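You operate a simulated robot arm through the tools that you are given. There is no shell and no other tool.

The job below is to be done with a simulated robot arm. You get a single attempt, and the scene is never put back.

JOB
Give the shaft cup one full turn, then turn the coupling round to its notch.
Fine: first switch the motor off and padlock it; open the coupling guard and shut it after; the motor stays locked off.

Only the result counts: the job must be done as asked and must still hold three seconds after the hand-in. Knocking over, shifting, dropping, spilling or breaking anything else fails it.

ROBOT AND FRAMES
A 7-joint arm with a two-finger parallel gripper, fixed in place. Base frame: the origin is on the floor under the middle of its stand, x ahead of it, y to its left, z up. Readings come in cm, degrees, newtons and seconds.
It reaches about 124.7 cm from its shoulder. Its first joint turns from -132.0 to 132.0 degrees. Payload 3.91 kg.
Tool frame: the origin (TCP) lies between the finger pads and is the grasp point; the fingertips stand 3 cm ahead of it; z points along the fingers, y is the line along which they close. The gripper opens to 11 cm. The fingers are 2 cm wide and 1 cm thick; the gripper's body (4.8 by 11.2 cm) begins 5.5 cm behind the TCP.
Orientation is that of the tool frame in the base frame, as a unit quaternion [w, x, y, z]. With the fingers straight down and closing along the base's y, the tool's x points along the base's -x, its y along +y and its z along -z.

CONTROLS
- The arm moves only by the tool move_arm. Its argument "deltas" is a list of rows, each a list of 3 entries, a list of its own where there are three numbers: the opening in per cent of the stroke, from 0 (shut) to 100 (fully open), then the shift along the base's x, y, z in cm, then the turn, a rotation vector about the base's x, y, z in degrees. In form: [[claw, [dx, dy, dz], [ax, ay, az]], ...]. A call has 1 to 20 rows; each row shifts and turns the commanded pose from where the row before left it. Rows are played at 5 a second. More than 5 cm and 8.6 degrees between two rows, or a gripper value outside its range, and nothing of the call is played. A pose out of reach is approached as far as the arm can. The call stops where the force on the tool passes 40 N (or 10 N more than at its start, if that is more) or the arm is blocked; 0.2 s more then pass. The fingers move at their own pace (about 10.8 cm/s each) and stop on an object; they squeeze with about 29 N. The grip force told is the motor's: it shows also when the fingers shut on nothing. Time passes only in rows, and 0.2 s behind the last, so rows that do not move let the fingers close. The reply holds the time, the measured pose of the TCP, the force on the tool along the base axes, the opening and the grip force, in the units named above and with some noise, with the torque about the TCP (base axes, N m) and any sound that the robot's microphone picked up.
- Cameras (640 x 400 px; columns grow to the right, rows downward): "scene" is fixed at [22.12, 49.94, 156.43]; the picture's right is [-0.97, -0.26, 0.00], its down [-0.13, 0.50, -0.86] and it looks along [0.22, -0.83, -0.52] (base axes); focal length 330 px, centre (320, 200). "wrist" rides on the gripper at [7.2, 1.7, -10.3] in the tool frame; the picture's right is [-0.23, 0.97, 0.00], its down [-0.76, -0.18, -0.62] and it looks along [-0.61, -0.14, 0.78] (tool axes); focal length 222 px, centre (320, 200). There is no depth. A picture from a camera that has moved, and an enlarged one, comes with that camera's place and axes in the base frame and with its lens.
- camera(camera): a new picture of that camera. No time passes.
- enlarge(camera, box): a new picture of the part [left, top, right, bottom] of that camera's present view, enlarged. No time passes.
- sign_off(): hands the job in; it is judged then, once.

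Nothing tells you positions but the pictures and the camera data. Unless the task says otherwise, let go and move clear before handing in.

The tools are called after "Emit:" by a JSON object that holds its "fn" and its "kwargs". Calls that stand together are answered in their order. move_arm: Moves the arm, as the interface text tells. Its arguments: {"type":"object","properties":{"deltas":{"type":"array","items":{"type":"array"}}},"required":["deltas"]} The other tools are called the same way: camera (camera) takes a picture; enlarge (camera, box) takes an enlarged picture of a part of a camera's view; sign_off () hands the job in.

At the start:

```text
time: 0.0
eef_pos: [49.71, -31.74, 126.54]
ee_rot: [0.0, 0.0, 1.0, 0.0]
wrist_force: [-0.2, 0.4, 0.2]
moment: [-0.01, -0.02, 0.03]
gripper_width: 10.99
grasp_force: 0.0
```

scene: 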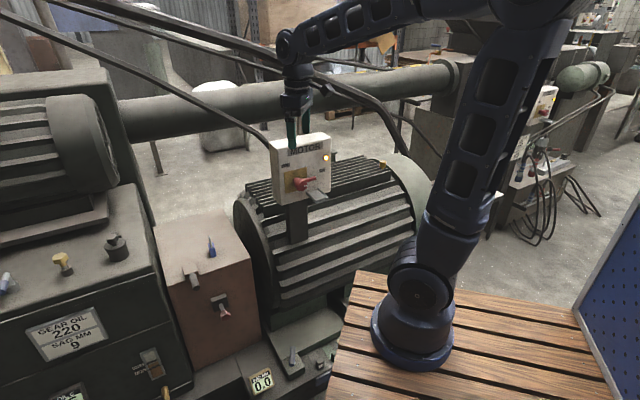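
wrist: 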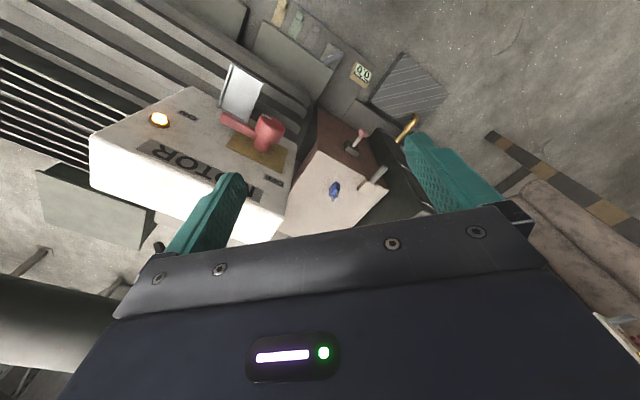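

I see a big motor with a MOTOR switch box, a coupling guard (brownish box), and a gear box with cups. I will look closer at each part before moving.

Emit:
{"fn": "enlarge", "kwargs": {"camera": "scene", "box": [260, 120, 350, 220]}}

Emit:
{"fn": "enlarge", "kwargs": {"camera": "scene", "box": [140, 210, 300, 340]}}

Emit:
{"fn": "enlarge", "kwargs": {"camera": "scene", "box": [0, 220, 180, 400]}}

Emit:
{"fn": "enlarge", "kwargs": {"camera": "scene", "box": [160, 300, 360, 400]}}

Emit:
{"fn": "enlarge", "kwargs": {"camera": "scene", "box": [480, 40, 640, 240]}}

Emit:
{"fn": "enlarge", "kwargs": {"camera": "wrist", "box": [200, 50, 440, 230]}}

```text
4.00 times, centred on (305, 170) of scene
camera zoom: at [22.12, 49.94, 156.43], right [-0.97, -0.26, 0.0], down [-0.13, 0.5, -0.86], along [0.22, -0.83, -0.52], focal length 1320 px, centre (380, 320)
```

zoom: 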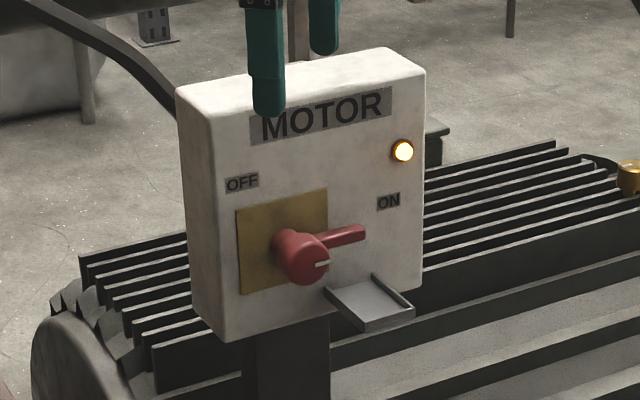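

```text
3.08 times, centred on (220, 275) of scene
camera zoom: at [22.12, 49.94, 156.43], right [-0.97, -0.26, 0.0], down [-0.13, 0.5, -0.86], along [0.22, -0.83, -0.52], focal length 1016 px, centre (628, -31)
```

zoom: 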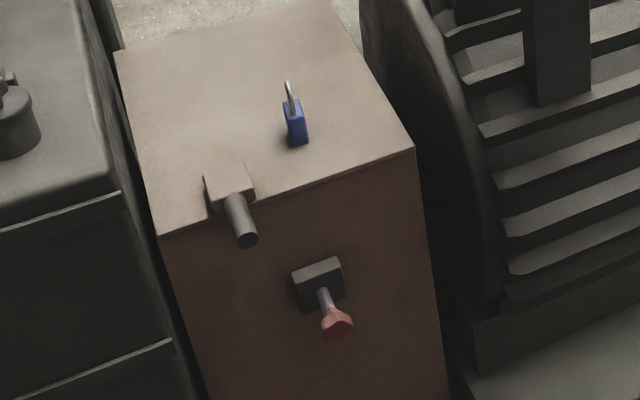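

```text
2.22 times, centred on (90, 310) of scene
camera zoom: at [22.12, 49.94, 156.43], right [-0.97, -0.26, 0.0], down [-0.13, 0.5, -0.86], along [0.22, -0.83, -0.52], focal length 734 px, centre (831, -44)
```

zoom: 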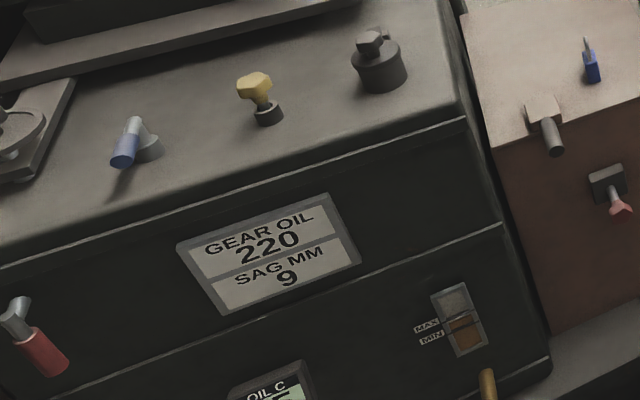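

```text
3.20 times, centred on (260, 350) of scene
camera zoom: at [22.12, 49.94, 156.43], right [-0.97, -0.26, 0.0], down [-0.13, 0.5, -0.86], along [0.22, -0.83, -0.52], focal length 1056 px, centre (512, -280)
```

zoom: 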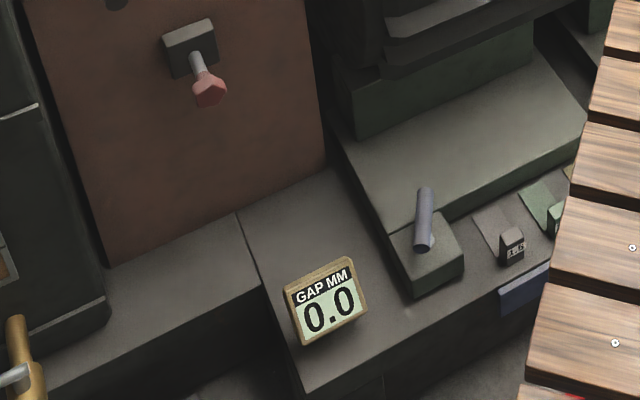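

```text
2.00 times, centred on (560, 140) of scene
camera zoom: at [22.12, 49.94, 156.43], right [-0.97, -0.26, 0.0], down [-0.13, 0.5, -0.86], along [0.22, -0.83, -0.52], focal length 660 px, centre (-160, 320)
```

zoom: 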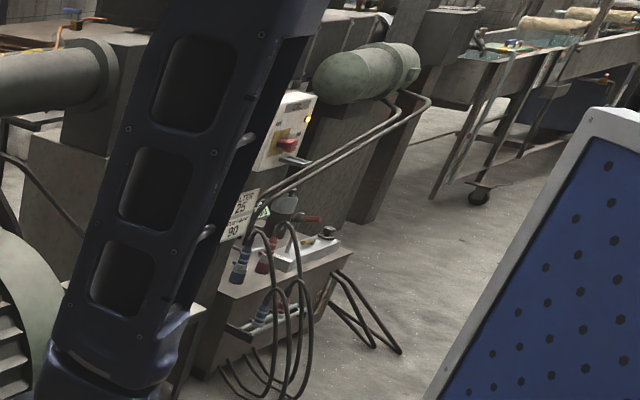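

```text
2.22 times, centred on (320, 140) of wrist
camera zoom: at [42.62, -30.13, 136.81], right [0.23, 0.97, 0.0], down [0.76, -0.18, 0.62], along [0.61, -0.14, -0.78], focal length 494 px, centre (320, 333)
```

zoom: 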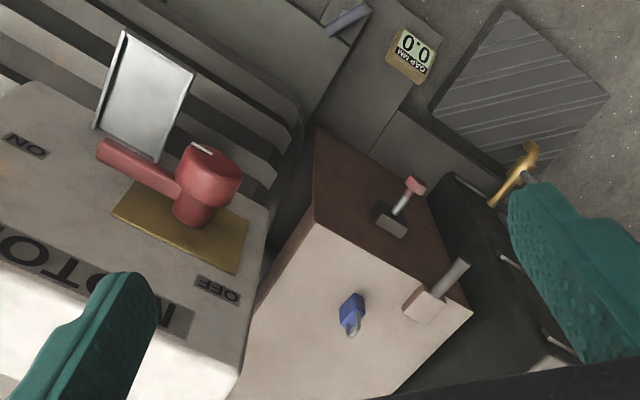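

The motor box is near (52,-40,106), the blue padlock stands on the guard top near (88,-35,75), and the red guard latch is near (78,-22,55). I'll move the wrist camera over the area for a survey.

Emit:
{"fn": "move_arm", "kwargs": {"deltas": [[100, [0, 5, 0], [0, 0, 0]], [100, [4, 3, 0], [0, 0, 0]], [100, [5, 0, 0], [0, 0, 0]], [100, [5, 0, 0], [0, 0, 0]], [100, [5, 0, -1], [0, 0, 0]], [100, [3, 0, -1], [0, 0, 0]]]}}

Emit:
{"fn": "camera", "kwargs": {"camera": "wrist"}}

Emit:
{"fn": "camera", "kwargs": {"camera": "scene"}}

```text
refused: row 5 steps farther than a row can; nothing moved
```

```text
taken
camera wrist: at [42.62, -30.13, 136.81], right [0.23, 0.97, 0.0], down [0.76, -0.18, 0.62], along [0.61, -0.14, -0.78], focal length 222 px, centre (320, 200)
```

wrist: 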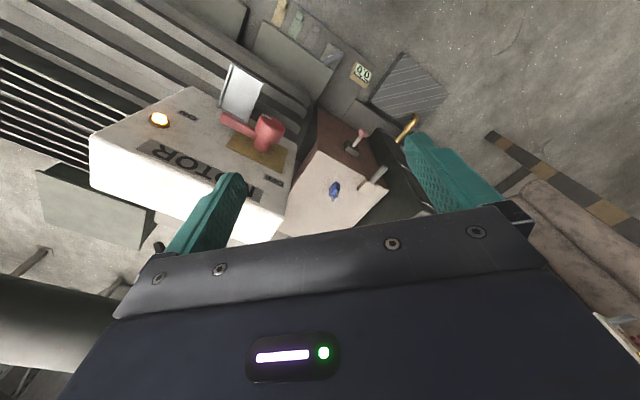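

```text
taken
```

scene: 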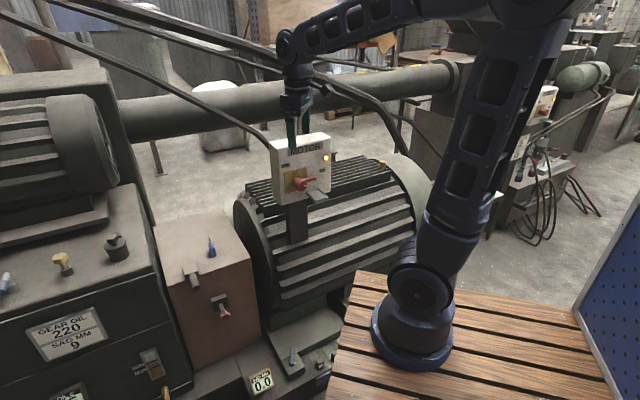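

The step limit is on the norm of the shift; I'll redo the survey move with smaller rows.

Emit:
{"fn": "move_arm", "kwargs": {"deltas": [[100, [0, 5, 0], [0, 0, 0]], [100, [3, 3, 0], [0, 0, 0]], [100, [4.5, 0, 0], [0, 0, 0]], [100, [4.5, 0, 0], [0, 0, 0]], [100, [4.5, 0, 0], [0, 0, 0]], [100, [4.5, 0, 0], [0, 0, 0]]]}}

Emit:
{"fn": "camera", "kwargs": {"camera": "wrist"}}

Emit:
{"fn": "camera", "kwargs": {"camera": "scene"}}

```text
time: 1.4
eef_pos: [70.8, -23.82, 126.43]
ee_rot: [0.001, 0.0, 1.0, 0.0]
wrist_force: [-0.8, -0.1, -0.1]
moment: [-0.01, -0.05, 0.0]
gripper_width: 10.99
grasp_force: 0.1
```

```text
taken
camera wrist: at [63.68, -22.19, 136.71], right [0.23, 0.97, 0.0], down [0.76, -0.18, 0.62], along [0.61, -0.14, -0.78], focal length 222 px, centre (320, 200)
```

wrist: 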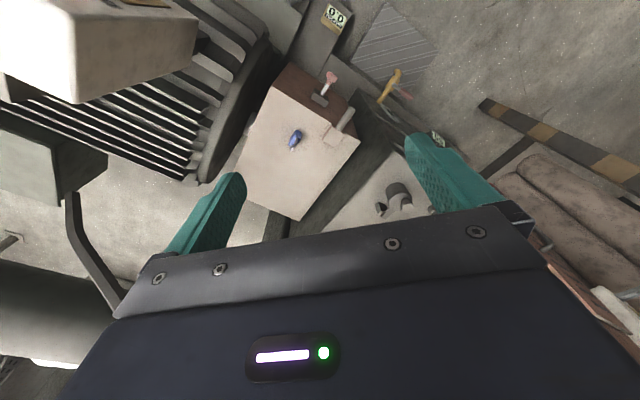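

```text
taken
```

scene: 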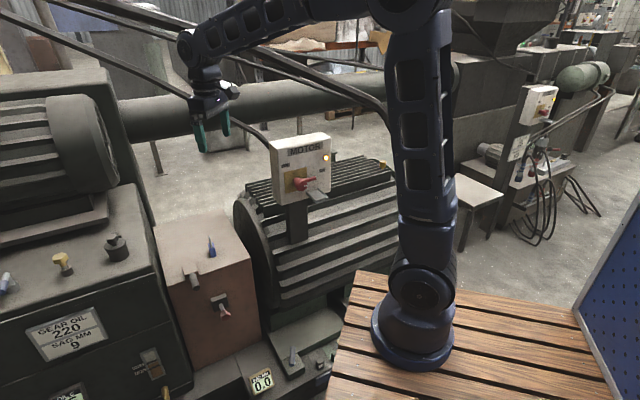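

Next I'll zoom on the motor's brass fitting and the gearbox-top fittings to find which one is the "shaft cup".

Emit:
{"fn": "enlarge", "kwargs": {"camera": "scene", "box": [340, 140, 420, 190]}}

Emit:
{"fn": "enlarge", "kwargs": {"camera": "scene", "box": [0, 220, 140, 310]}}

Emit:
{"fn": "enlarge", "kwargs": {"camera": "scene", "box": [0, 310, 200, 400]}}

Emit:
{"fn": "enlarge", "kwargs": {"camera": "wrist", "box": [230, 40, 470, 230]}}

```text
8.00 times, centred on (380, 165) of scene
camera zoom: at [22.12, 49.94, 156.43], right [-0.97, -0.26, 0.0], down [-0.13, 0.5, -0.86], along [0.22, -0.83, -0.52], focal length 2641 px, centre (-160, 480)
```

zoom: 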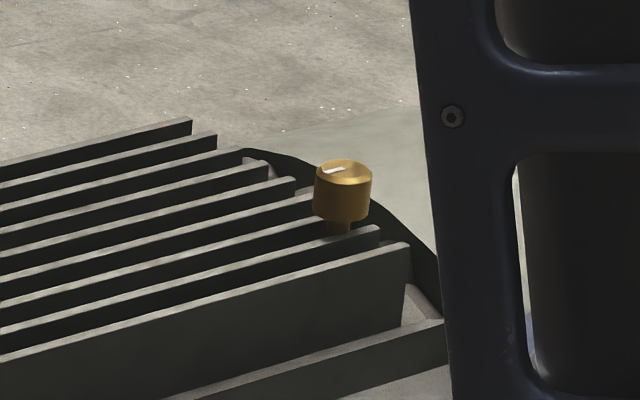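

```text
4.44 times, centred on (70, 265) of scene
camera zoom: at [22.12, 49.94, 156.43], right [-0.97, -0.26, 0.0], down [-0.13, 0.5, -0.86], along [0.22, -0.83, -0.52], focal length 1467 px, centre (1431, -89)
```

zoom: 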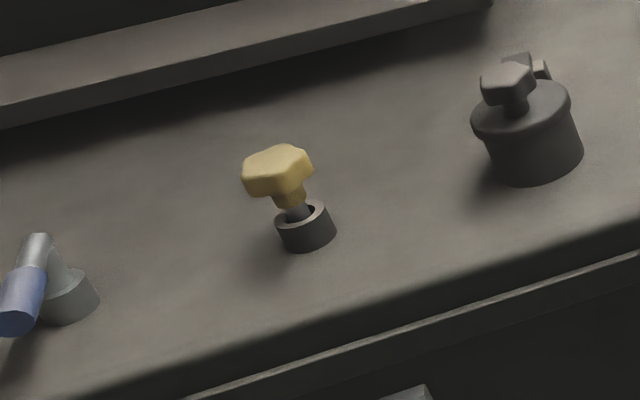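

```text
3.20 times, centred on (100, 355) of scene
camera zoom: at [22.12, 49.94, 156.43], right [-0.97, -0.26, 0.0], down [-0.13, 0.5, -0.86], along [0.22, -0.83, -0.52], focal length 1056 px, centre (1024, -296)
```

zoom: 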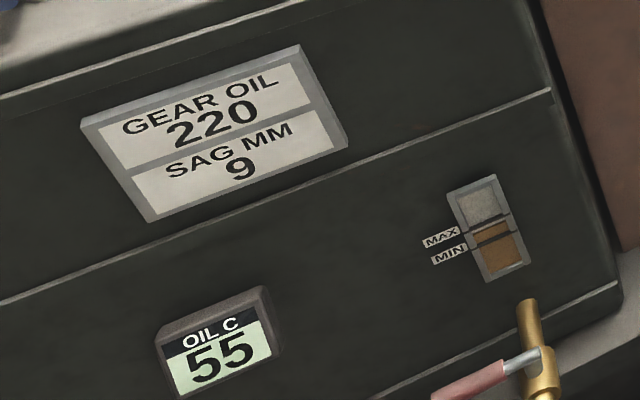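

```text
2.11 times, centred on (350, 135) of wrist
camera zoom: at [63.68, -22.19, 136.71], right [0.23, 0.97, 0.0], down [0.76, -0.18, 0.62], along [0.61, -0.14, -0.78], focal length 468 px, centre (257, 337)
```

zoom: 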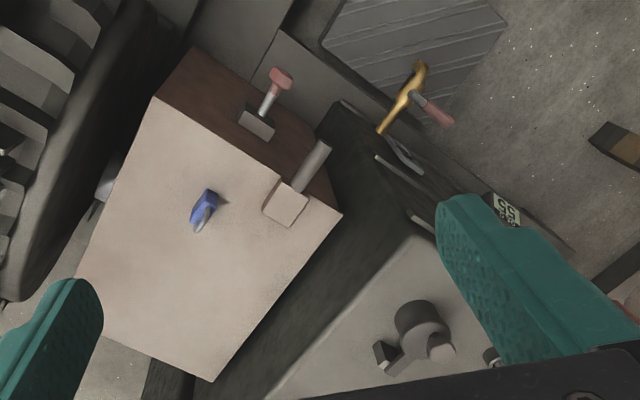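

The brass knurled cup with a white mark sits on the rear top of the motor, but other cups might exist inside the guard. I'll yaw the gripper so the wrist camera looks toward -y and survey the motor and guard.

Emit:
{"fn": "move_arm", "kwargs": {"deltas": [[100, [-1, 2, 0], [0, 0, -8.5]], [100, [-1, 2, 0], [0, 0, -8.5]], [100, [-1, 2, 0], [0, 0, -8.5]], [100, [-1, 2, 0], [0, 0, -8.5]], [100, [-1, 2, 0], [0, 0, -8.5]], [100, [-1, 2, 0], [0, 0, -8.5]], [100, [-1, 2, 0], [0, 0, -8.5]], [100, [-1, 2, 0], [0, 0, -8.5]], [100, [-1, 2, 0], [0, 0, -8.5]], [100, [-1, 2, 0], [0, 0, -8.5]], [100, [0, 0, 0], [0, 0, -5]]]}}

Emit:
{"fn": "camera", "kwargs": {"camera": "wrist"}}

Emit:
{"fn": "camera", "kwargs": {"camera": "scene"}}

```text
time: 3.8
eef_pos: [60.68, -3.76, 126.41]
ee_rot: [0.0, 0.707, 0.707, 0.0]
wrist_force: [0.7, -0.5, 0.0]
moment: [0.02, 0.02, -0.01]
gripper_width: 10.99
grasp_force: 0.1
```

```text
taken
camera wrist: at [62.52, 3.44, 136.75], right [0.97, -0.23, 0.0], down [-0.18, -0.76, 0.62], along [-0.14, -0.61, -0.78], focal length 222 px, centre (320, 200)
```

wrist: 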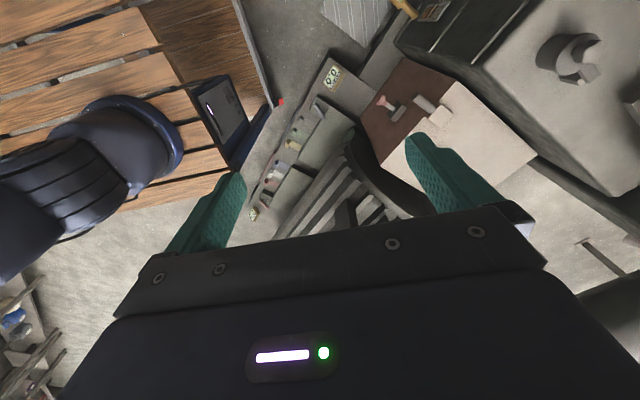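

```text
taken
```

scene: 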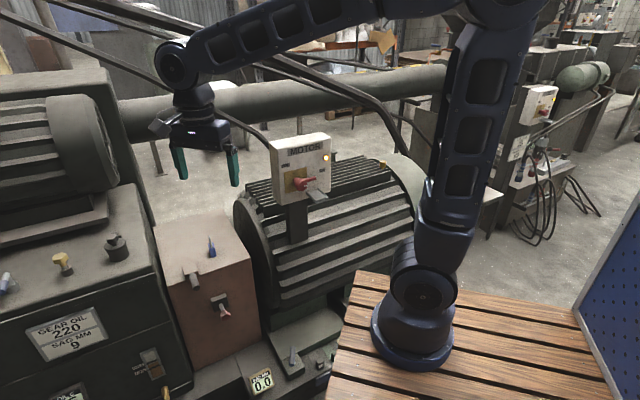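

The gripper body blocks the forward half of the wrist view, so I'll turn the fingers to point along -y (fingers closing vertically) and view the switch box from its front.

Emit:
{"fn": "move_arm", "kwargs": {"deltas": [[100, [-0.58, 0, -1.22], [-4.62, 4.62, 4.62]], [100, [-0.58, 0, -1.22], [-4.62, 4.62, 4.62]], [100, [-0.58, 0, -1.22], [-4.62, 4.62, 4.62]], [100, [-0.58, 0, -1.22], [-4.62, 4.62, 4.62]], [100, [-0.58, 0, -1.22], [-4.62, 4.62, 4.62]], [100, [-0.58, 0, -1.22], [-4.62, 4.62, 4.62]], [100, [-0.58, 0, -1.22], [-4.62, 4.62, 4.62]], [100, [-0.58, 0, -1.22], [-4.62, 4.62, 4.62]], [100, [-0.58, 0, -1.22], [-4.62, 4.62, 4.62]], [100, [-0.58, 0, -1.22], [-4.62, 4.62, 4.62]], [100, [-0.58, 0, -1.22], [-4.62, 4.62, 4.62]], [100, [-0.58, 0, -1.22], [-4.62, 4.62, 4.62]], [100, [-0.58, 0, -1.22], [-4.62, 4.62, 4.62]], [100, [-0.58, 0, -1.22], [-4.62, 4.62, 4.62]], [100, [-0.58, 0, -1.22], [-4.6, 4.6, 4.6]]]}}

Emit:
{"fn": "camera", "kwargs": {"camera": "wrist"}}

Emit:
{"fn": "camera", "kwargs": {"camera": "scene"}}

```text
time: 7.0
eef_pos: [51.87, -3.67, 108.15]
ee_rot: [0.0, -0.001, 0.707, -0.707]
wrist_force: [0.7, -1.0, -0.2]
moment: [0.01, -0.01, 0.03]
gripper_width: 11.01
grasp_force: 0.1
```

```text
taken
camera wrist: at [44.82, 6.49, 106.52], right [0.23, 0.0, -0.97], down [0.76, 0.62, 0.18], along [0.61, -0.78, 0.14], focal length 222 px, centre (320, 200)
```

wrist: 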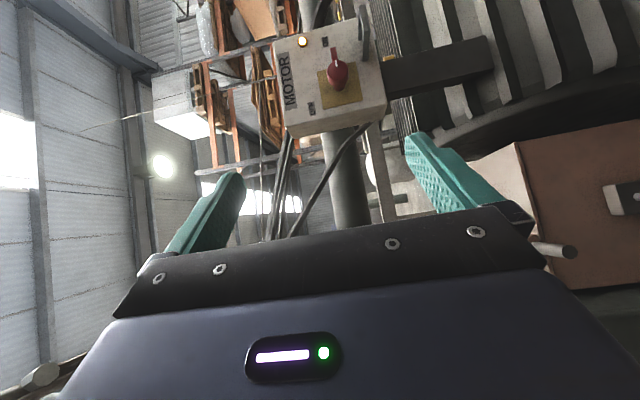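

```text
taken
```

scene: 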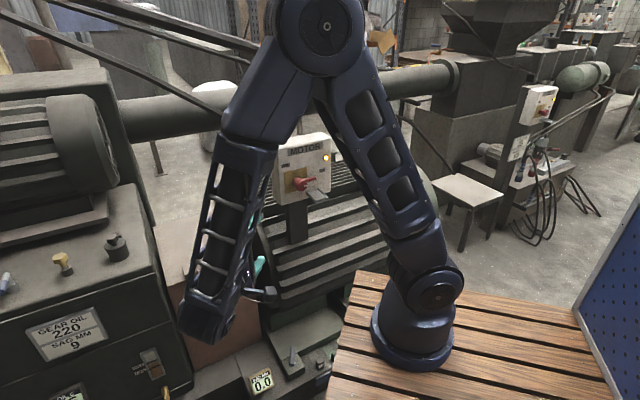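

The wrist now looks at the front of the switch box (picture right is world down). I'll zoom on it.

Emit:
{"fn": "enlarge", "kwargs": {"camera": "wrist", "box": [260, 10, 420, 140]}}

Emit:
{"fn": "enlarge", "kwargs": {"camera": "wrist", "box": [460, 100, 640, 290]}}

Emit:
{"fn": "enlarge", "kwargs": {"camera": "scene", "box": [260, 120, 350, 220]}}

```text
3.08 times, centred on (340, 75) of wrist
camera zoom: at [44.82, 6.49, 106.52], right [0.23, 0.0, -0.97], down [0.76, 0.62, 0.18], along [0.61, -0.78, 0.14], focal length 684 px, centre (258, 585)
```

zoom: 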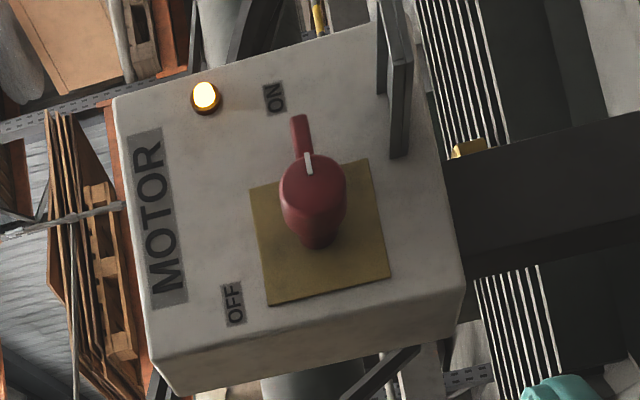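

```text
2.11 times, centred on (550, 195) of wrist
camera zoom: at [44.82, 6.49, 106.52], right [0.23, 0.0, -0.97], down [0.76, 0.62, 0.18], along [0.61, -0.78, 0.14], focal length 468 px, centre (-164, 210)
```

zoom: 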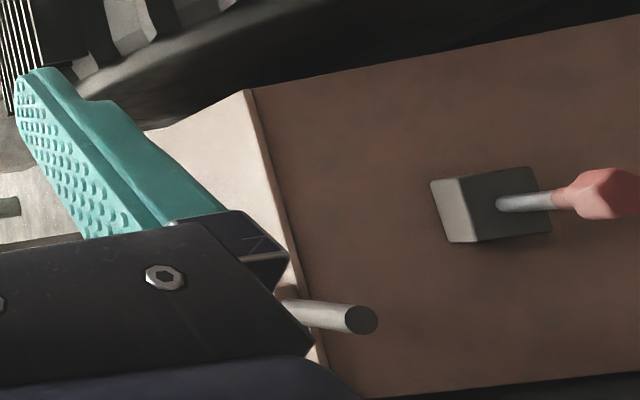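

```text
4.00 times, centred on (305, 170) of scene
camera zoom: at [22.12, 49.94, 156.43], right [-0.97, -0.26, 0.0], down [-0.13, 0.5, -0.86], along [0.22, -0.83, -0.52], focal length 1320 px, centre (380, 320)
```

zoom: 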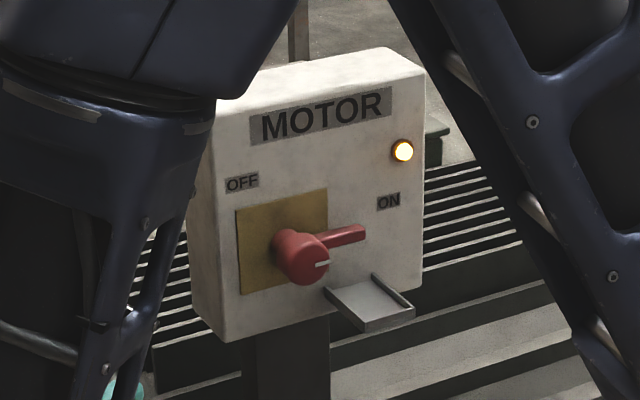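

I'll zoom further on the small tray beside the handle and on the padlock to learn how the lock mounts.

Emit:
{"fn": "enlarge", "kwargs": {"camera": "scene", "box": [296, 168, 336, 208]}}

Emit:
{"fn": "enlarge", "kwargs": {"camera": "wrist", "box": [330, 10, 380, 60]}}

Emit:
{"fn": "enlarge", "kwargs": {"camera": "scene", "box": [180, 225, 240, 285]}}

```text
10.00 times, centred on (316, 188) of scene
camera zoom: at [22.12, 49.94, 156.43], right [-0.97, -0.26, 0.0], down [-0.13, 0.5, -0.86], along [0.22, -0.83, -0.52], focal length 3301 px, centre (360, 320)
```

zoom: 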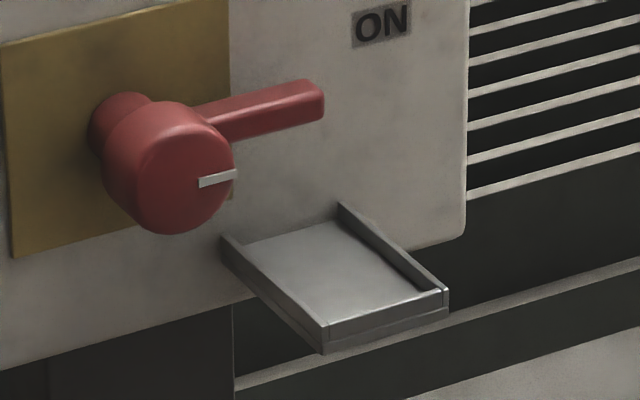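

```text
8.00 times, centred on (355, 35) of wrist
camera zoom: at [44.82, 6.49, 106.52], right [0.23, 0.0, -0.97], down [0.76, 0.62, 0.18], along [0.61, -0.78, 0.14], focal length 1777 px, centre (40, 1520)
```

zoom: 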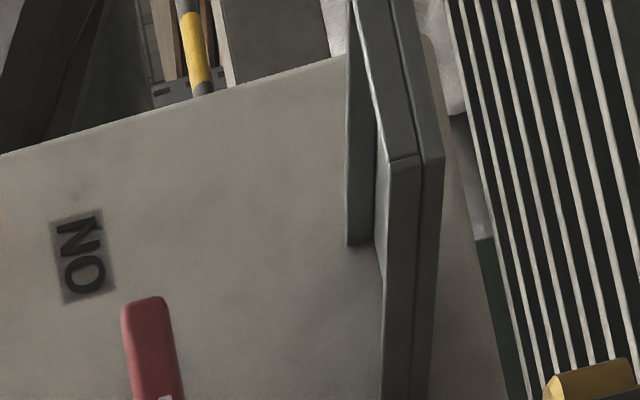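

```text
6.67 times, centred on (210, 255) of scene
camera zoom: at [22.12, 49.94, 156.43], right [-0.97, -0.26, 0.0], down [-0.13, 0.5, -0.86], along [0.22, -0.83, -0.52], focal length 2201 px, centre (1053, -167)
```

zoom: 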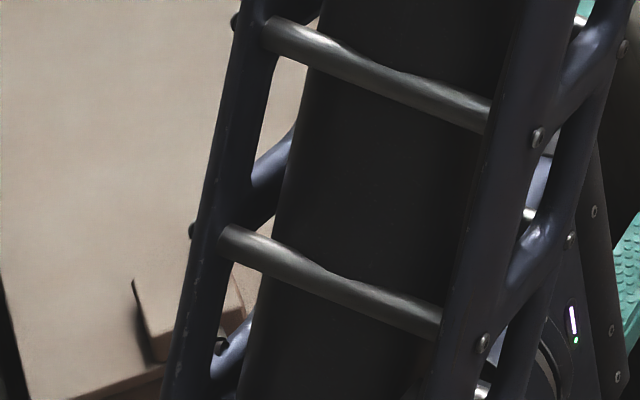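

There seems to be another brass cup on the motor behind the switch box, and the tray beside the handle looks like the padlock's seat. I'll go up and over the motor to survey its top.

Emit:
{"fn": "move_arm", "kwargs": {"deltas": [[100, [0, 0, 2.2], [8.2, 0, 0]], [100, [0, 0, 2.2], [8.2, 0, 0]], [100, [0, 0, 2.2], [8.2, 0, 0]], [100, [0, 0, 2.2], [8.2, 0, 0]], [100, [0, 0, 2.2], [8.2, 0, 0]], [100, [0, 0, 2.2], [8.2, 0, 0]], [100, [0, 0, 2.2], [8.2, 0, 0]], [100, [0, 0, 2.2], [8.2, 0, 0]], [100, [0, 0, 2.2], [8.2, 0, 0]], [100, [0, 0, 2.2], [8.2, 0, 0]], [100, [0, 0, 2.2], [8, 0, 0]], [100, [-1, -4.8, 0], [0, 0, 0]], [100, [-1, -4.8, 0], [0, 0, 0]], [100, [-1, -4.8, 0], [0, 0, 0]], [100, [-1, -4.8, 0], [0, 0, 0]], [100, [-1, -4.8, 0], [0, 0, 0]], [100, [-1, -4.8, 0], [0, 0, 0]], [100, [-1, -4.8, 0], [0, 0, 0]], [100, [-1, -4.8, 0], [0, 0, 0]], [100, [-1, -4.8, 0], [0, 0, 0]]]}}

Emit:
{"fn": "camera", "kwargs": {"camera": "wrist"}}

Emit:
{"fn": "camera", "kwargs": {"camera": "scene"}}

```text
time: 11.2
eef_pos: [42.71, -47.21, 132.66]
ee_rot: [0.0, 0.0, 1.0, 0.001]
wrist_force: [-0.5, -0.3, -0.1]
moment: [-0.01, -0.04, -0.02]
gripper_width: 11.03
grasp_force: 0.2
```

```text
taken
camera wrist: at [35.7, -45.59, 142.87], right [0.23, 0.97, 0.0], down [0.76, -0.18, 0.62], along [0.61, -0.14, -0.78], focal length 222 px, centre (320, 200)
```

wrist: 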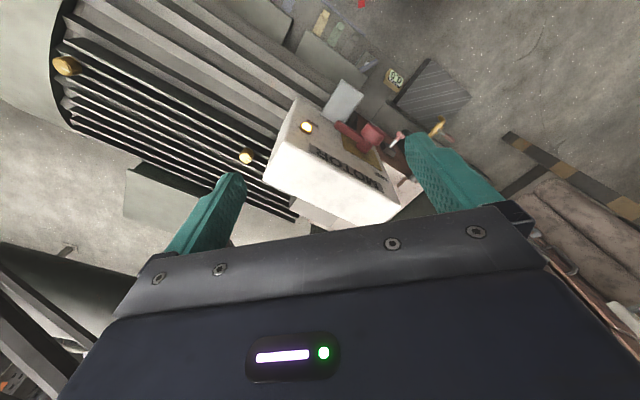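

```text
taken
```

scene: 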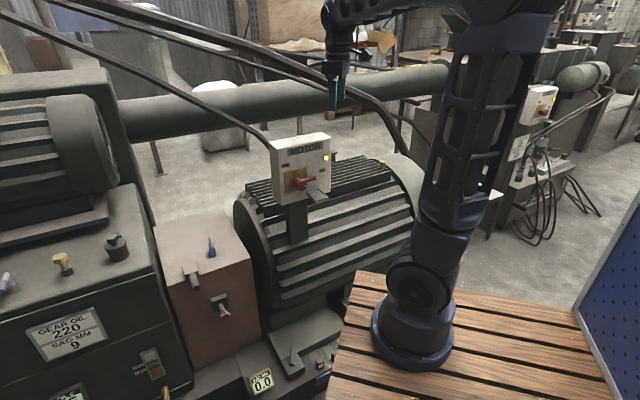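

Two brass cups sit on the motor top: one at the far (fan) end, one toward the shaft (coupling) end. I'll zoom on both, looking for labels.

Emit:
{"fn": "enlarge", "kwargs": {"camera": "wrist", "box": [30, 30, 130, 110]}}

Emit:
{"fn": "enlarge", "kwargs": {"camera": "wrist", "box": [200, 110, 300, 210]}}

Emit:
{"fn": "enlarge", "kwargs": {"camera": "wrist", "box": [40, 0, 400, 230]}}

```text
5.00 times, centred on (80, 70) of wrist
camera zoom: at [35.7, -45.59, 142.87], right [0.23, 0.97, 0.0], down [0.76, -0.18, 0.62], along [0.61, -0.14, -0.78], focal length 1111 px, centre (1520, 850)
```

zoom: 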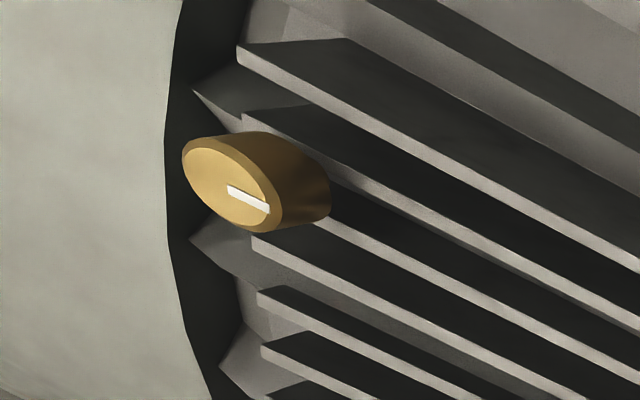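

```text
4.00 times, centred on (250, 160) of wrist
camera zoom: at [35.7, -45.59, 142.87], right [0.23, 0.97, 0.0], down [0.76, -0.18, 0.62], along [0.61, -0.14, -0.78], focal length 888 px, centre (600, 360)
```

zoom: 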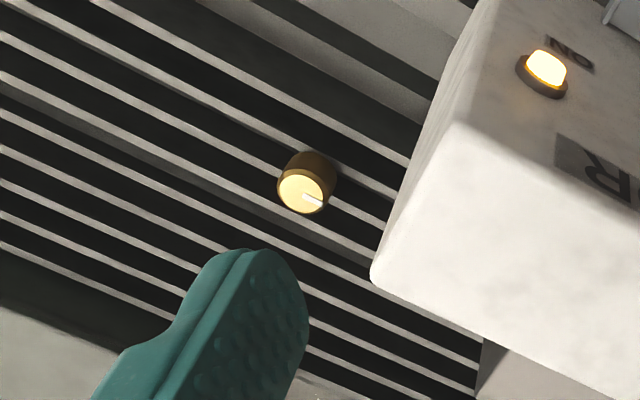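

```text
1.74 times, centred on (220, 115) of wrist
camera zoom: at [35.7, -45.59, 142.87], right [0.23, 0.97, 0.0], down [0.76, -0.18, 0.62], along [0.61, -0.14, -0.78], focal length 386 px, centre (494, 348)
```

zoom: 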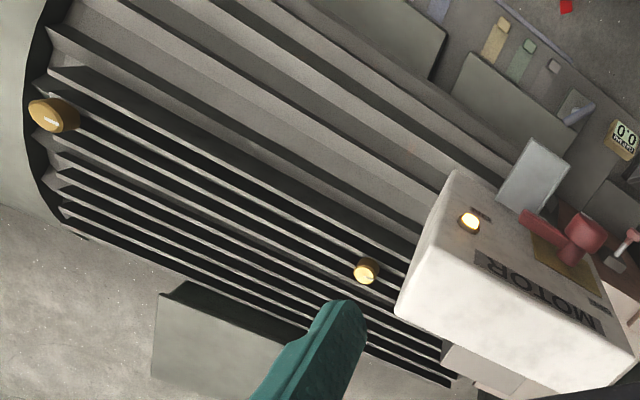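

The machine is yawed 45° (its axis runs along (0.71,0.71), its front faces (-0.71,0.71)); the shaft cup is the one near the coupling, about (58,-71,89). I'll turn the gripper to point at the switch box face with the camera above, for a square view.

Emit:
{"fn": "move_arm", "kwargs": {"deltas": [[100, [-0.2, 1.0, -0.7], [-5.602, 2.322, 5.602]], [100, [-0.2, 1.0, -0.7], [-5.602, 2.322, 5.602]], [100, [-0.2, 1.0, -0.7], [-5.602, 2.322, 5.602]], [100, [-0.2, 1.0, -0.7], [-5.602, 2.322, 5.602]], [100, [-0.2, 1.0, -0.7], [-5.602, 2.322, 5.602]], [100, [-0.2, 1.0, -0.7], [-5.602, 2.322, 5.602]], [100, [-0.2, 1.0, -0.7], [-5.602, 2.322, 5.602]], [100, [-0.2, 1.0, -0.7], [-5.602, 2.322, 5.602]], [100, [-0.2, 1.0, -0.7], [-5.602, 2.322, 5.602]], [100, [-0.2, 1.0, -0.7], [-5.602, 2.322, 5.602]], [100, [-0.2, 1.0, -0.7], [-5.602, 2.322, 5.602]], [100, [-0.2, 1.0, -0.7], [-5.602, 2.322, 5.602]], [100, [-0.2, 1.0, -0.7], [-5.602, 2.322, 5.602]], [100, [-0.2, 1.0, -0.7], [-5.602, 2.322, 5.602]], [100, [-0.2, 1.0, -0.7], [-5.602, 2.322, 5.602]], [100, [-0.2, 1.0, -0.7], [-5.602, 2.322, 5.602]], [100, [-0.2, 1.0, -0.7], [-5.602, 2.322, 5.602]], [100, [-0.2, 1.0, -0.7], [-5.602, 2.322, 5.602]]]}}

Emit:
{"fn": "camera", "kwargs": {"camera": "wrist"}}

Emit:
{"fn": "camera", "kwargs": {"camera": "scene"}}

```text
time: 15.0
eef_pos: [50.92, -33.57, 134.29]
ee_rot: [0.271, 0.654, -0.27, 0.652]
wrist_force: [-0.4, 0.0, -0.1]
moment: [0.01, 0.02, -0.03]
gripper_width: 11.0
grasp_force: 0.0
out of reach, approached as far as the arm can: row 12, 13, 14, 15, 16, 17, 18
```

```text
taken
camera wrist: at [42.6, -27.53, 141.58], right [-0.69, -0.69, -0.23], down [-0.32, 0.57, -0.76], along [0.65, -0.45, -0.61], focal length 222 px, centre (320, 200)
```

wrist: 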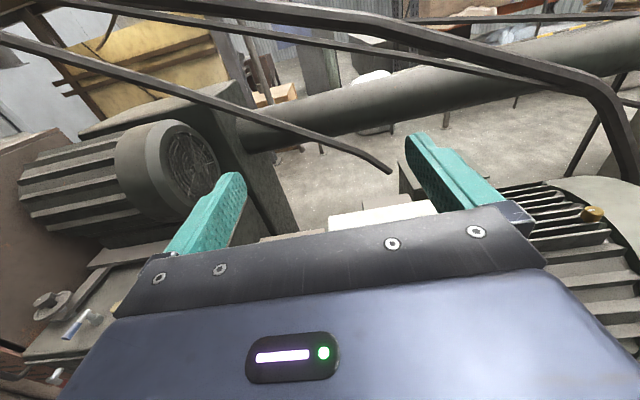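

```text
taken
```

scene: 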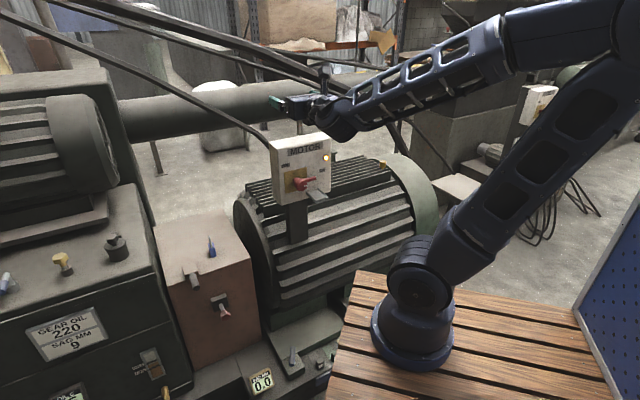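

The pose close to the base isn't reachable with this wrist branch. I'll test a small step outward to see how commands continue.

Emit:
{"fn": "move_arm", "kwargs": {"deltas": [[100, [0, 0, 0], [0, 0, 0]], [100, [3, -3, 0], [0, 0, 0]]]}}

```text
time: 15.6
eef_pos: [54.03, -36.41, 134.37]
ee_rot: [0.27, 0.652, -0.27, 0.654]
wrist_force: [-0.7, 0.6, 0.7]
moment: [0.04, 0.03, 0.01]
gripper_width: 11.01
grasp_force: 0.0
```

Commands continue from the measured pose. I'll roll the hand 90° about its pointing axis (fingers closing vertically), the branch that worked before.

Emit:
{"fn": "move_arm", "kwargs": {"deltas": [[100, [0, 0, 0], [5.8, -5.8, 0]], [100, [0, 0, 0], [5.8, -5.8, 0]], [100, [0, 0, 0], [5.8, -5.8, 0]], [100, [0, 0, 0], [5.8, -5.8, 0]], [100, [0, 0, 0], [5.8, -5.8, 0]], [100, [0, 0, 0], [5.8, -5.8, 0]], [100, [0, 0, 0], [5.8, -5.8, 0]], [100, [0, 0, 0], [5.8, -5.8, 0]], [100, [0, 0, 0], [5.8, -5.8, 0]], [100, [0, 0, 0], [5.8, -5.8, 0]], [100, [0, 0, 0], [5.6, -5.6, 0]]]}}

Emit:
{"fn": "camera", "kwargs": {"camera": "wrist"}}

Emit:
{"fn": "camera", "kwargs": {"camera": "scene"}}

```text
time: 18.0
eef_pos: [53.98, -36.63, 134.38]
ee_rot: [0.271, -0.271, 0.654, -0.652]
wrist_force: [0.0, 0.6, -0.7]
moment: [-0.02, -0.04, -0.01]
gripper_width: 10.99
grasp_force: 0.1
```

```text
taken
camera wrist: at [41.64, -34.49, 132.69], right [0.16, 0.16, -0.97], down [0.1, 0.98, 0.18], along [0.98, -0.12, 0.14], focal length 222 px, centre (320, 200)
```

wrist: 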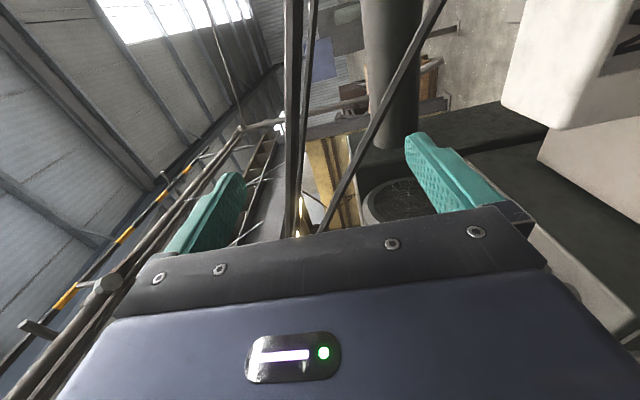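

```text
taken
```

scene: 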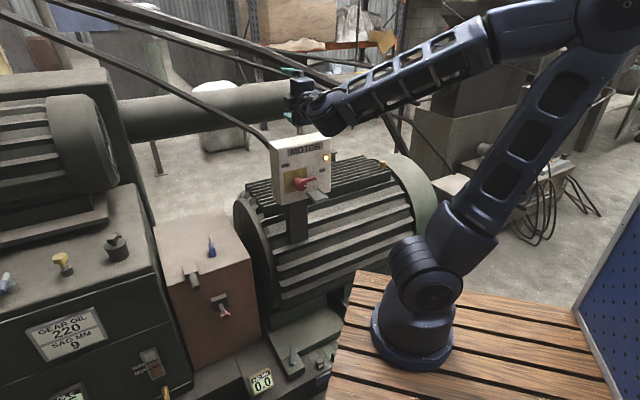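

Now I'll back off along the face normal and lower toward the handle height.

Emit:
{"fn": "move_arm", "kwargs": {"deltas": [[100, [-1.5, 4.5, -1], [0, 0, 0]], [100, [-1.5, 4.5, -1], [0, 0, 0]], [100, [-1.5, 4.5, -2], [0, 0, 0]], [100, [-0.5, 2, -4], [0, 0, 0]], [100, [0, 0, -4.5], [0, 0, 0]], [100, [0, 0, -4.5], [0, 0, 0]], [100, [0, 0, -4.5], [0, 0, 0]], [100, [0, 0, -4.5], [0, 0, 0]]]}}

Emit:
{"fn": "camera", "kwargs": {"camera": "wrist"}}

Emit:
{"fn": "camera", "kwargs": {"camera": "scene"}}

```text
refused: row 3 steps farther than a row can; nothing moved
```

```text
taken
camera wrist: at [41.64, -34.49, 132.69], right [0.16, 0.16, -0.97], down [0.1, 0.98, 0.18], along [0.98, -0.12, 0.14], focal length 222 px, centre (320, 200)
```

wrist: 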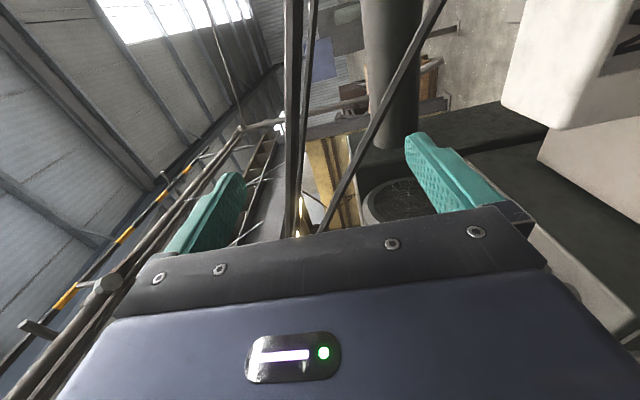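

```text
taken
```

scene: 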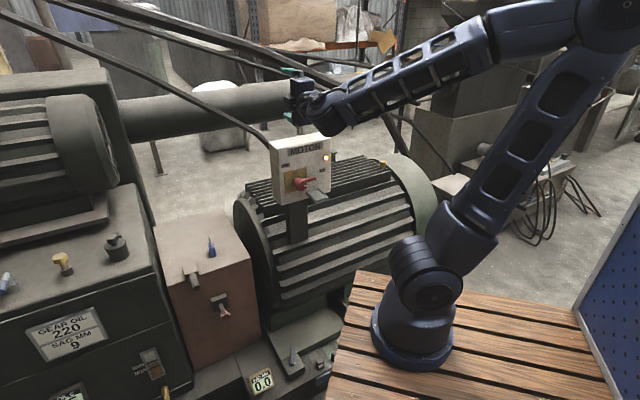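

I'll re-send with shorter rows, backing off toward the earlier good pose while yawing.

Emit:
{"fn": "move_arm", "kwargs": {"deltas": [[100, [-0.5, 4, -2], [0, 0, -4]], [100, [-0.5, 4, -2], [0, 0, -4]], [100, [-0.5, 4, -2], [0, 0, -4]], [100, [0, 4, -2], [0, 0, -4]], [100, [0, 4, -2], [0, 0, -4]], [100, [0, 3, -3], [0, 0, -4]], [100, [0, 3, -3], [0, 0, -4]], [100, [0, 2, -3], [0, 0, -4]], [100, [0, 1, -3], [0, 0, -4]], [100, [0, 1, -3], [0, 0, -4]], [100, [0, 0, -1], [0, 0, -5]]]}}

Emit:
{"fn": "camera", "kwargs": {"camera": "wrist"}}

Emit:
{"fn": "camera", "kwargs": {"camera": "scene"}}

```text
time: 20.4
eef_pos: [54.35, -6.45, 110.17]
ee_rot: [-0.001, 0.001, 0.708, -0.706]
wrist_force: [0.6, 0.2, -0.1]
moment: [0.05, -0.01, 0.04]
gripper_width: 10.99
grasp_force: 0.0
out of reach, approached as far as the arm can: row 2, 3
```

```text
taken
camera wrist: at [47.33, 3.61, 108.56], right [0.23, 0.0, -0.97], down [0.76, 0.62, 0.18], along [0.61, -0.78, 0.14], focal length 222 px, centre (320, 200)
```

wrist: 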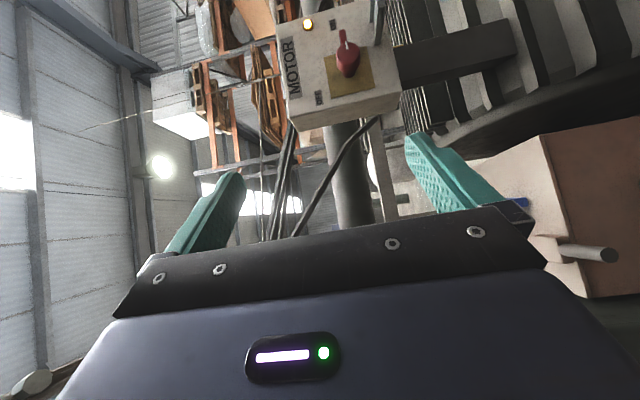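

```text
taken
```

scene: 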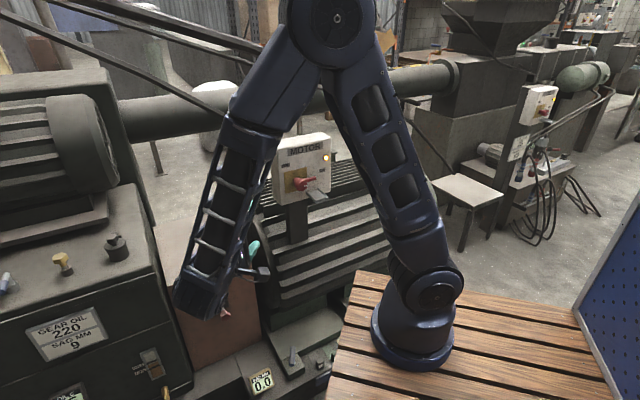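

The arm is back in the elbow-up branch. I'll zoom for precise measurements of the handle and tray.

Emit:
{"fn": "enlarge", "kwargs": {"camera": "wrist", "box": [280, 0, 420, 130]}}

Emit:
{"fn": "enlarge", "kwargs": {"camera": "scene", "box": [265, 130, 345, 210]}}

```text
3.08 times, centred on (350, 65) of wrist
camera zoom: at [47.33, 3.61, 108.56], right [0.23, 0.0, -0.97], down [0.76, 0.62, 0.18], along [0.61, -0.78, 0.14], focal length 684 px, centre (228, 615)
```

zoom: 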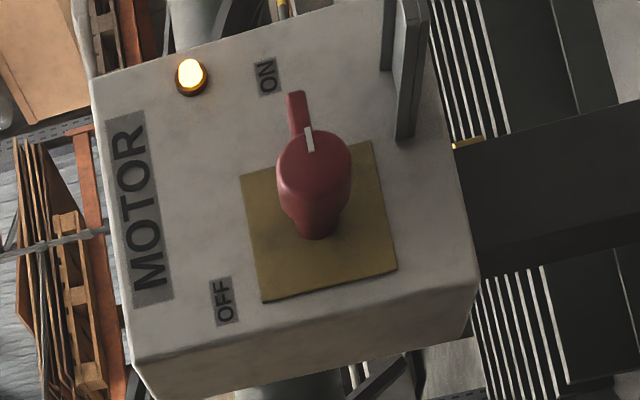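

```text
5.00 times, centred on (305, 170) of scene
camera zoom: at [22.12, 49.94, 156.43], right [-0.97, -0.26, 0.0], down [-0.13, 0.5, -0.86], along [0.22, -0.83, -0.52], focal length 1650 px, centre (395, 350)
```

zoom: 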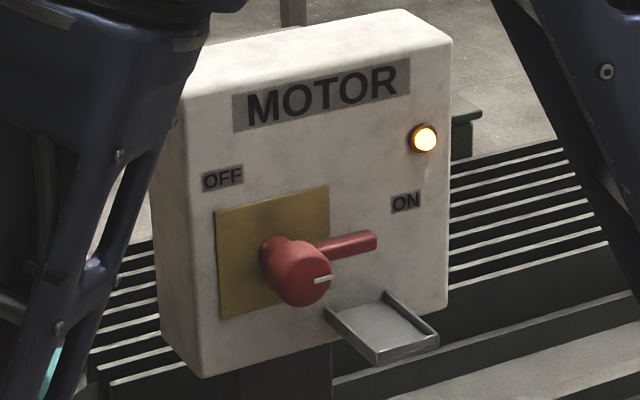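

I'll zoom on the tray in this view to pin its extents, and also check the padlock and guard handle from here.

Emit:
{"fn": "enlarge", "kwargs": {"camera": "wrist", "box": [350, 0, 400, 50]}}

Emit:
{"fn": "enlarge", "kwargs": {"camera": "scene", "box": [310, 180, 340, 210]}}

Emit:
{"fn": "enlarge", "kwargs": {"camera": "wrist", "box": [490, 120, 640, 310]}}

```text
8.00 times, centred on (375, 25) of wrist
camera zoom: at [47.33, 3.61, 108.56], right [0.23, 0.0, -0.97], down [0.76, 0.62, 0.18], along [0.61, -0.78, 0.14], focal length 1777 px, centre (-120, 1600)
```

zoom: 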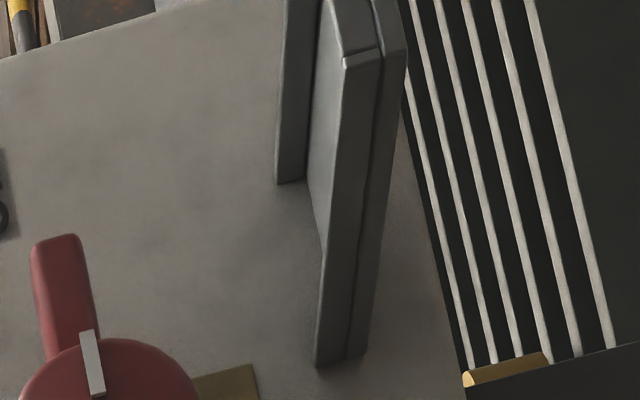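

```text
13.33 times, centred on (325, 195) of scene
camera zoom: at [22.12, 49.94, 156.43], right [-0.97, -0.26, 0.0], down [-0.13, 0.5, -0.86], along [0.22, -0.83, -0.52], focal length 4401 px, centre (253, 267)
```

zoom: 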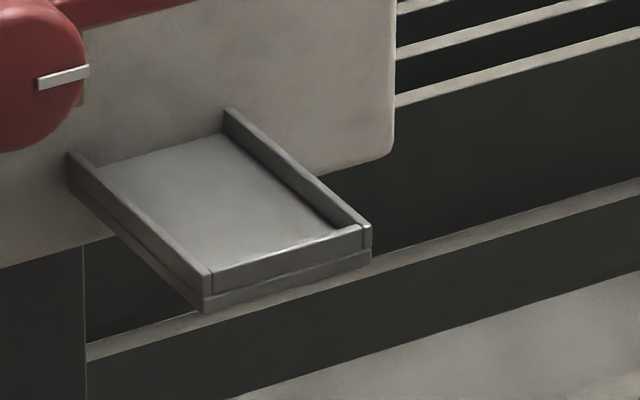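

```text
2.11 times, centred on (565, 215) of wrist
camera zoom: at [47.33, 3.61, 108.56], right [0.23, 0.0, -0.97], down [0.76, 0.62, 0.18], along [0.61, -0.78, 0.14], focal length 468 px, centre (-196, 168)
```

zoom: 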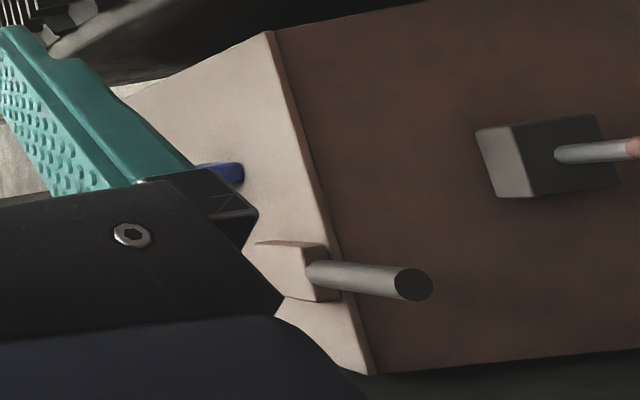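

Measured: switch axis at about A=9 (along machine axis), z=104.9; lever pointing -a, tip ~7 cm out, 1.7 cm off the face; tray below it with rim at z≈99.5. I'll close the fingers and bring them in front of the space under the lever.

Emit:
{"fn": "move_arm", "kwargs": {"deltas": [[0, [-1.075, -3.2, -0.4], [0, 0, 4.5]], [0, [-1.075, -3.2, -0.4], [0, 0, 4.5]], [0, [-1.075, -3.2, -0.8], [0, 0, 4.5]], [0, [-1.075, -3.2, -0.8], [0, 0, 4.5]], [0, [-1.075, -3.2, -0.8], [0, 0, 4.5]], [0, [-1.075, -3.2, -0.8], [0, 0, 4.5]], [0, [-1.075, -3.2, -0.8], [0, 0, 4.5]], [0, [-1.075, -3.2, -0.9], [0, 0, 4.5]], [0, [-1.075, -3.2, -1], [0, 0, 4.5]], [0, [-1.075, -3.2, -1], [0, 0, 4.5]]]}}

Emit:
{"fn": "camera", "kwargs": {"camera": "wrist"}}

Emit:
{"fn": "camera", "kwargs": {"camera": "scene"}}

```text
time: 22.6
eef_pos: [64.42, -36.61, 103.88]
ee_rot: [0.271, -0.272, 0.654, -0.652]
wrist_force: [1.1, 0.2, 0.0]
moment: [-0.01, 0.02, -0.02]
gripper_width: 0.01
grasp_force: 28.9
out of reach, approached as far as the arm can: row 3, 4, 5, 6, 7, 8, 9, 10
```

```text
taken
camera wrist: at [52.11, -34.52, 102.15], right [0.16, 0.16, -0.97], down [0.1, 0.98, 0.18], along [0.98, -0.12, 0.14], focal length 222 px, centre (320, 200)
```

wrist: 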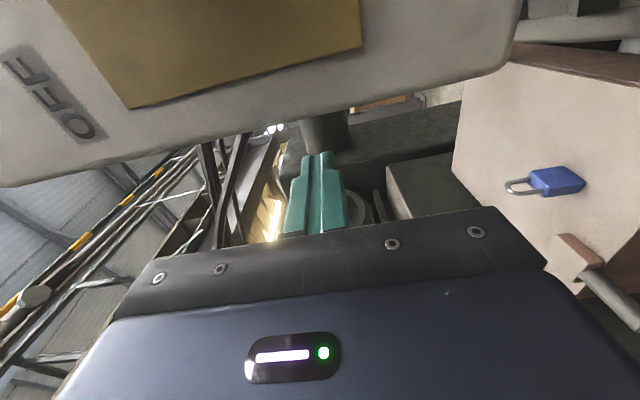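

```text
taken
```

scene: 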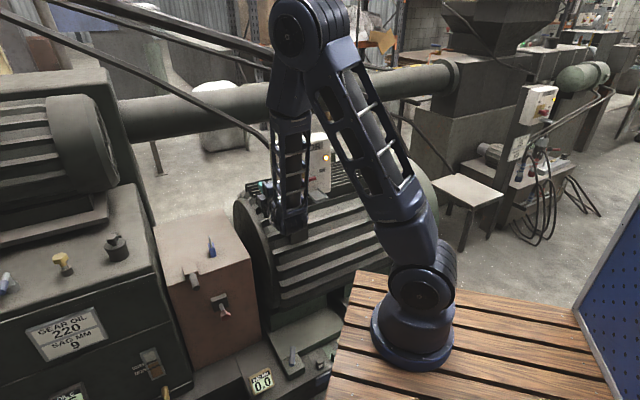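

The arm couldn't fold that far and settled beside the box (no contact). From here I'll go straight up, then turn to a fingers-down, 45°-yawed posture and approach the lever with a downward tilt instead.

Emit:
{"fn": "move_arm", "kwargs": {"deltas": [[0, [0, 0, 4.8], [0, 0, 0]], [0, [0, 0, 4.8], [0, 0, 0]], [0, [0, 0, 4.8], [0, 0, 0]], [0, [0, 0, 4.8], [0, 0, 0]], [0, [0, 0, 4.8], [0, 0, 0]], [0, [0, 0, 4.0], [0, 0, 0]]]}}

```text
time: 24.0
eef_pos: [64.36, -36.54, 131.83]
ee_rot: [0.271, -0.271, 0.654, -0.652]
wrist_force: [0.5, -0.4, -0.8]
moment: [-0.02, 0.0, 0.0]
gripper_width: 0.0
grasp_force: 28.8
```

Clear above. Now rotating to the fingers-down posture.

Emit:
{"fn": "move_arm", "kwargs": {"deltas": [[0, [0, 0, 0], [6.532, 0, -4.619]], [0, [0, 0, 0], [6.532, 0, -4.619]], [0, [0, 0, 0], [6.532, 0, -4.619]], [0, [0, 0, 0], [6.532, 0, -4.619]], [0, [0, 0, 0], [6.532, 0, -4.619]], [0, [0, 0, 0], [6.532, 0, -4.619]], [0, [-1, 0, 0], [6.532, 0, -4.619]], [0, [-1, 0, 0], [6.532, 0, -4.619]], [0, [-2, 0, 0], [6.532, 0, -4.619]], [0, [-2, 0, 0], [6.532, 0, -4.619]], [0, [-2, 0, 0], [6.532, 0, -4.619]], [0, [-2, 0, 0], [6.532, 0, -4.619]], [0, [-3, 0, 0], [6.532, 0, -4.619]], [0, [-3, 0, 0], [6.532, 0, -4.619]], [0, [-3, 0, 0], [6.532, 0, -4.619]]]}}

Emit:
{"fn": "camera", "kwargs": {"camera": "wrist"}}

Emit:
{"fn": "camera", "kwargs": {"camera": "scene"}}

```text
time: 27.2
eef_pos: [45.44, -36.48, 131.92]
ee_rot: [0.0, 0.382, 0.924, 0.001]
wrist_force: [0.3, 0.8, 0.0]
moment: [0.0, 0.02, -0.01]
gripper_width: 0.01
grasp_force: 29.2
```

```text
taken
camera wrist: at [41.64, -30.39, 142.23], right [0.85, 0.53, 0.0], down [0.41, -0.67, 0.62], along [0.33, -0.53, -0.78], focal length 222 px, centre (320, 200)
```

wrist: 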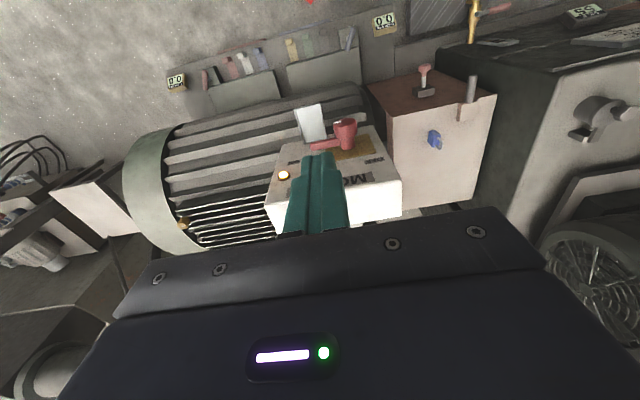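

```text
taken
```

scene: 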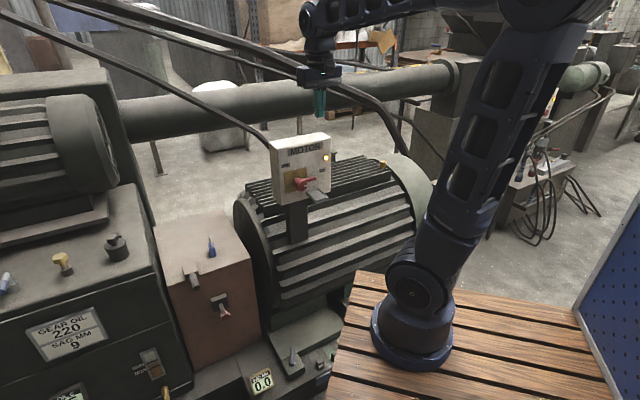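

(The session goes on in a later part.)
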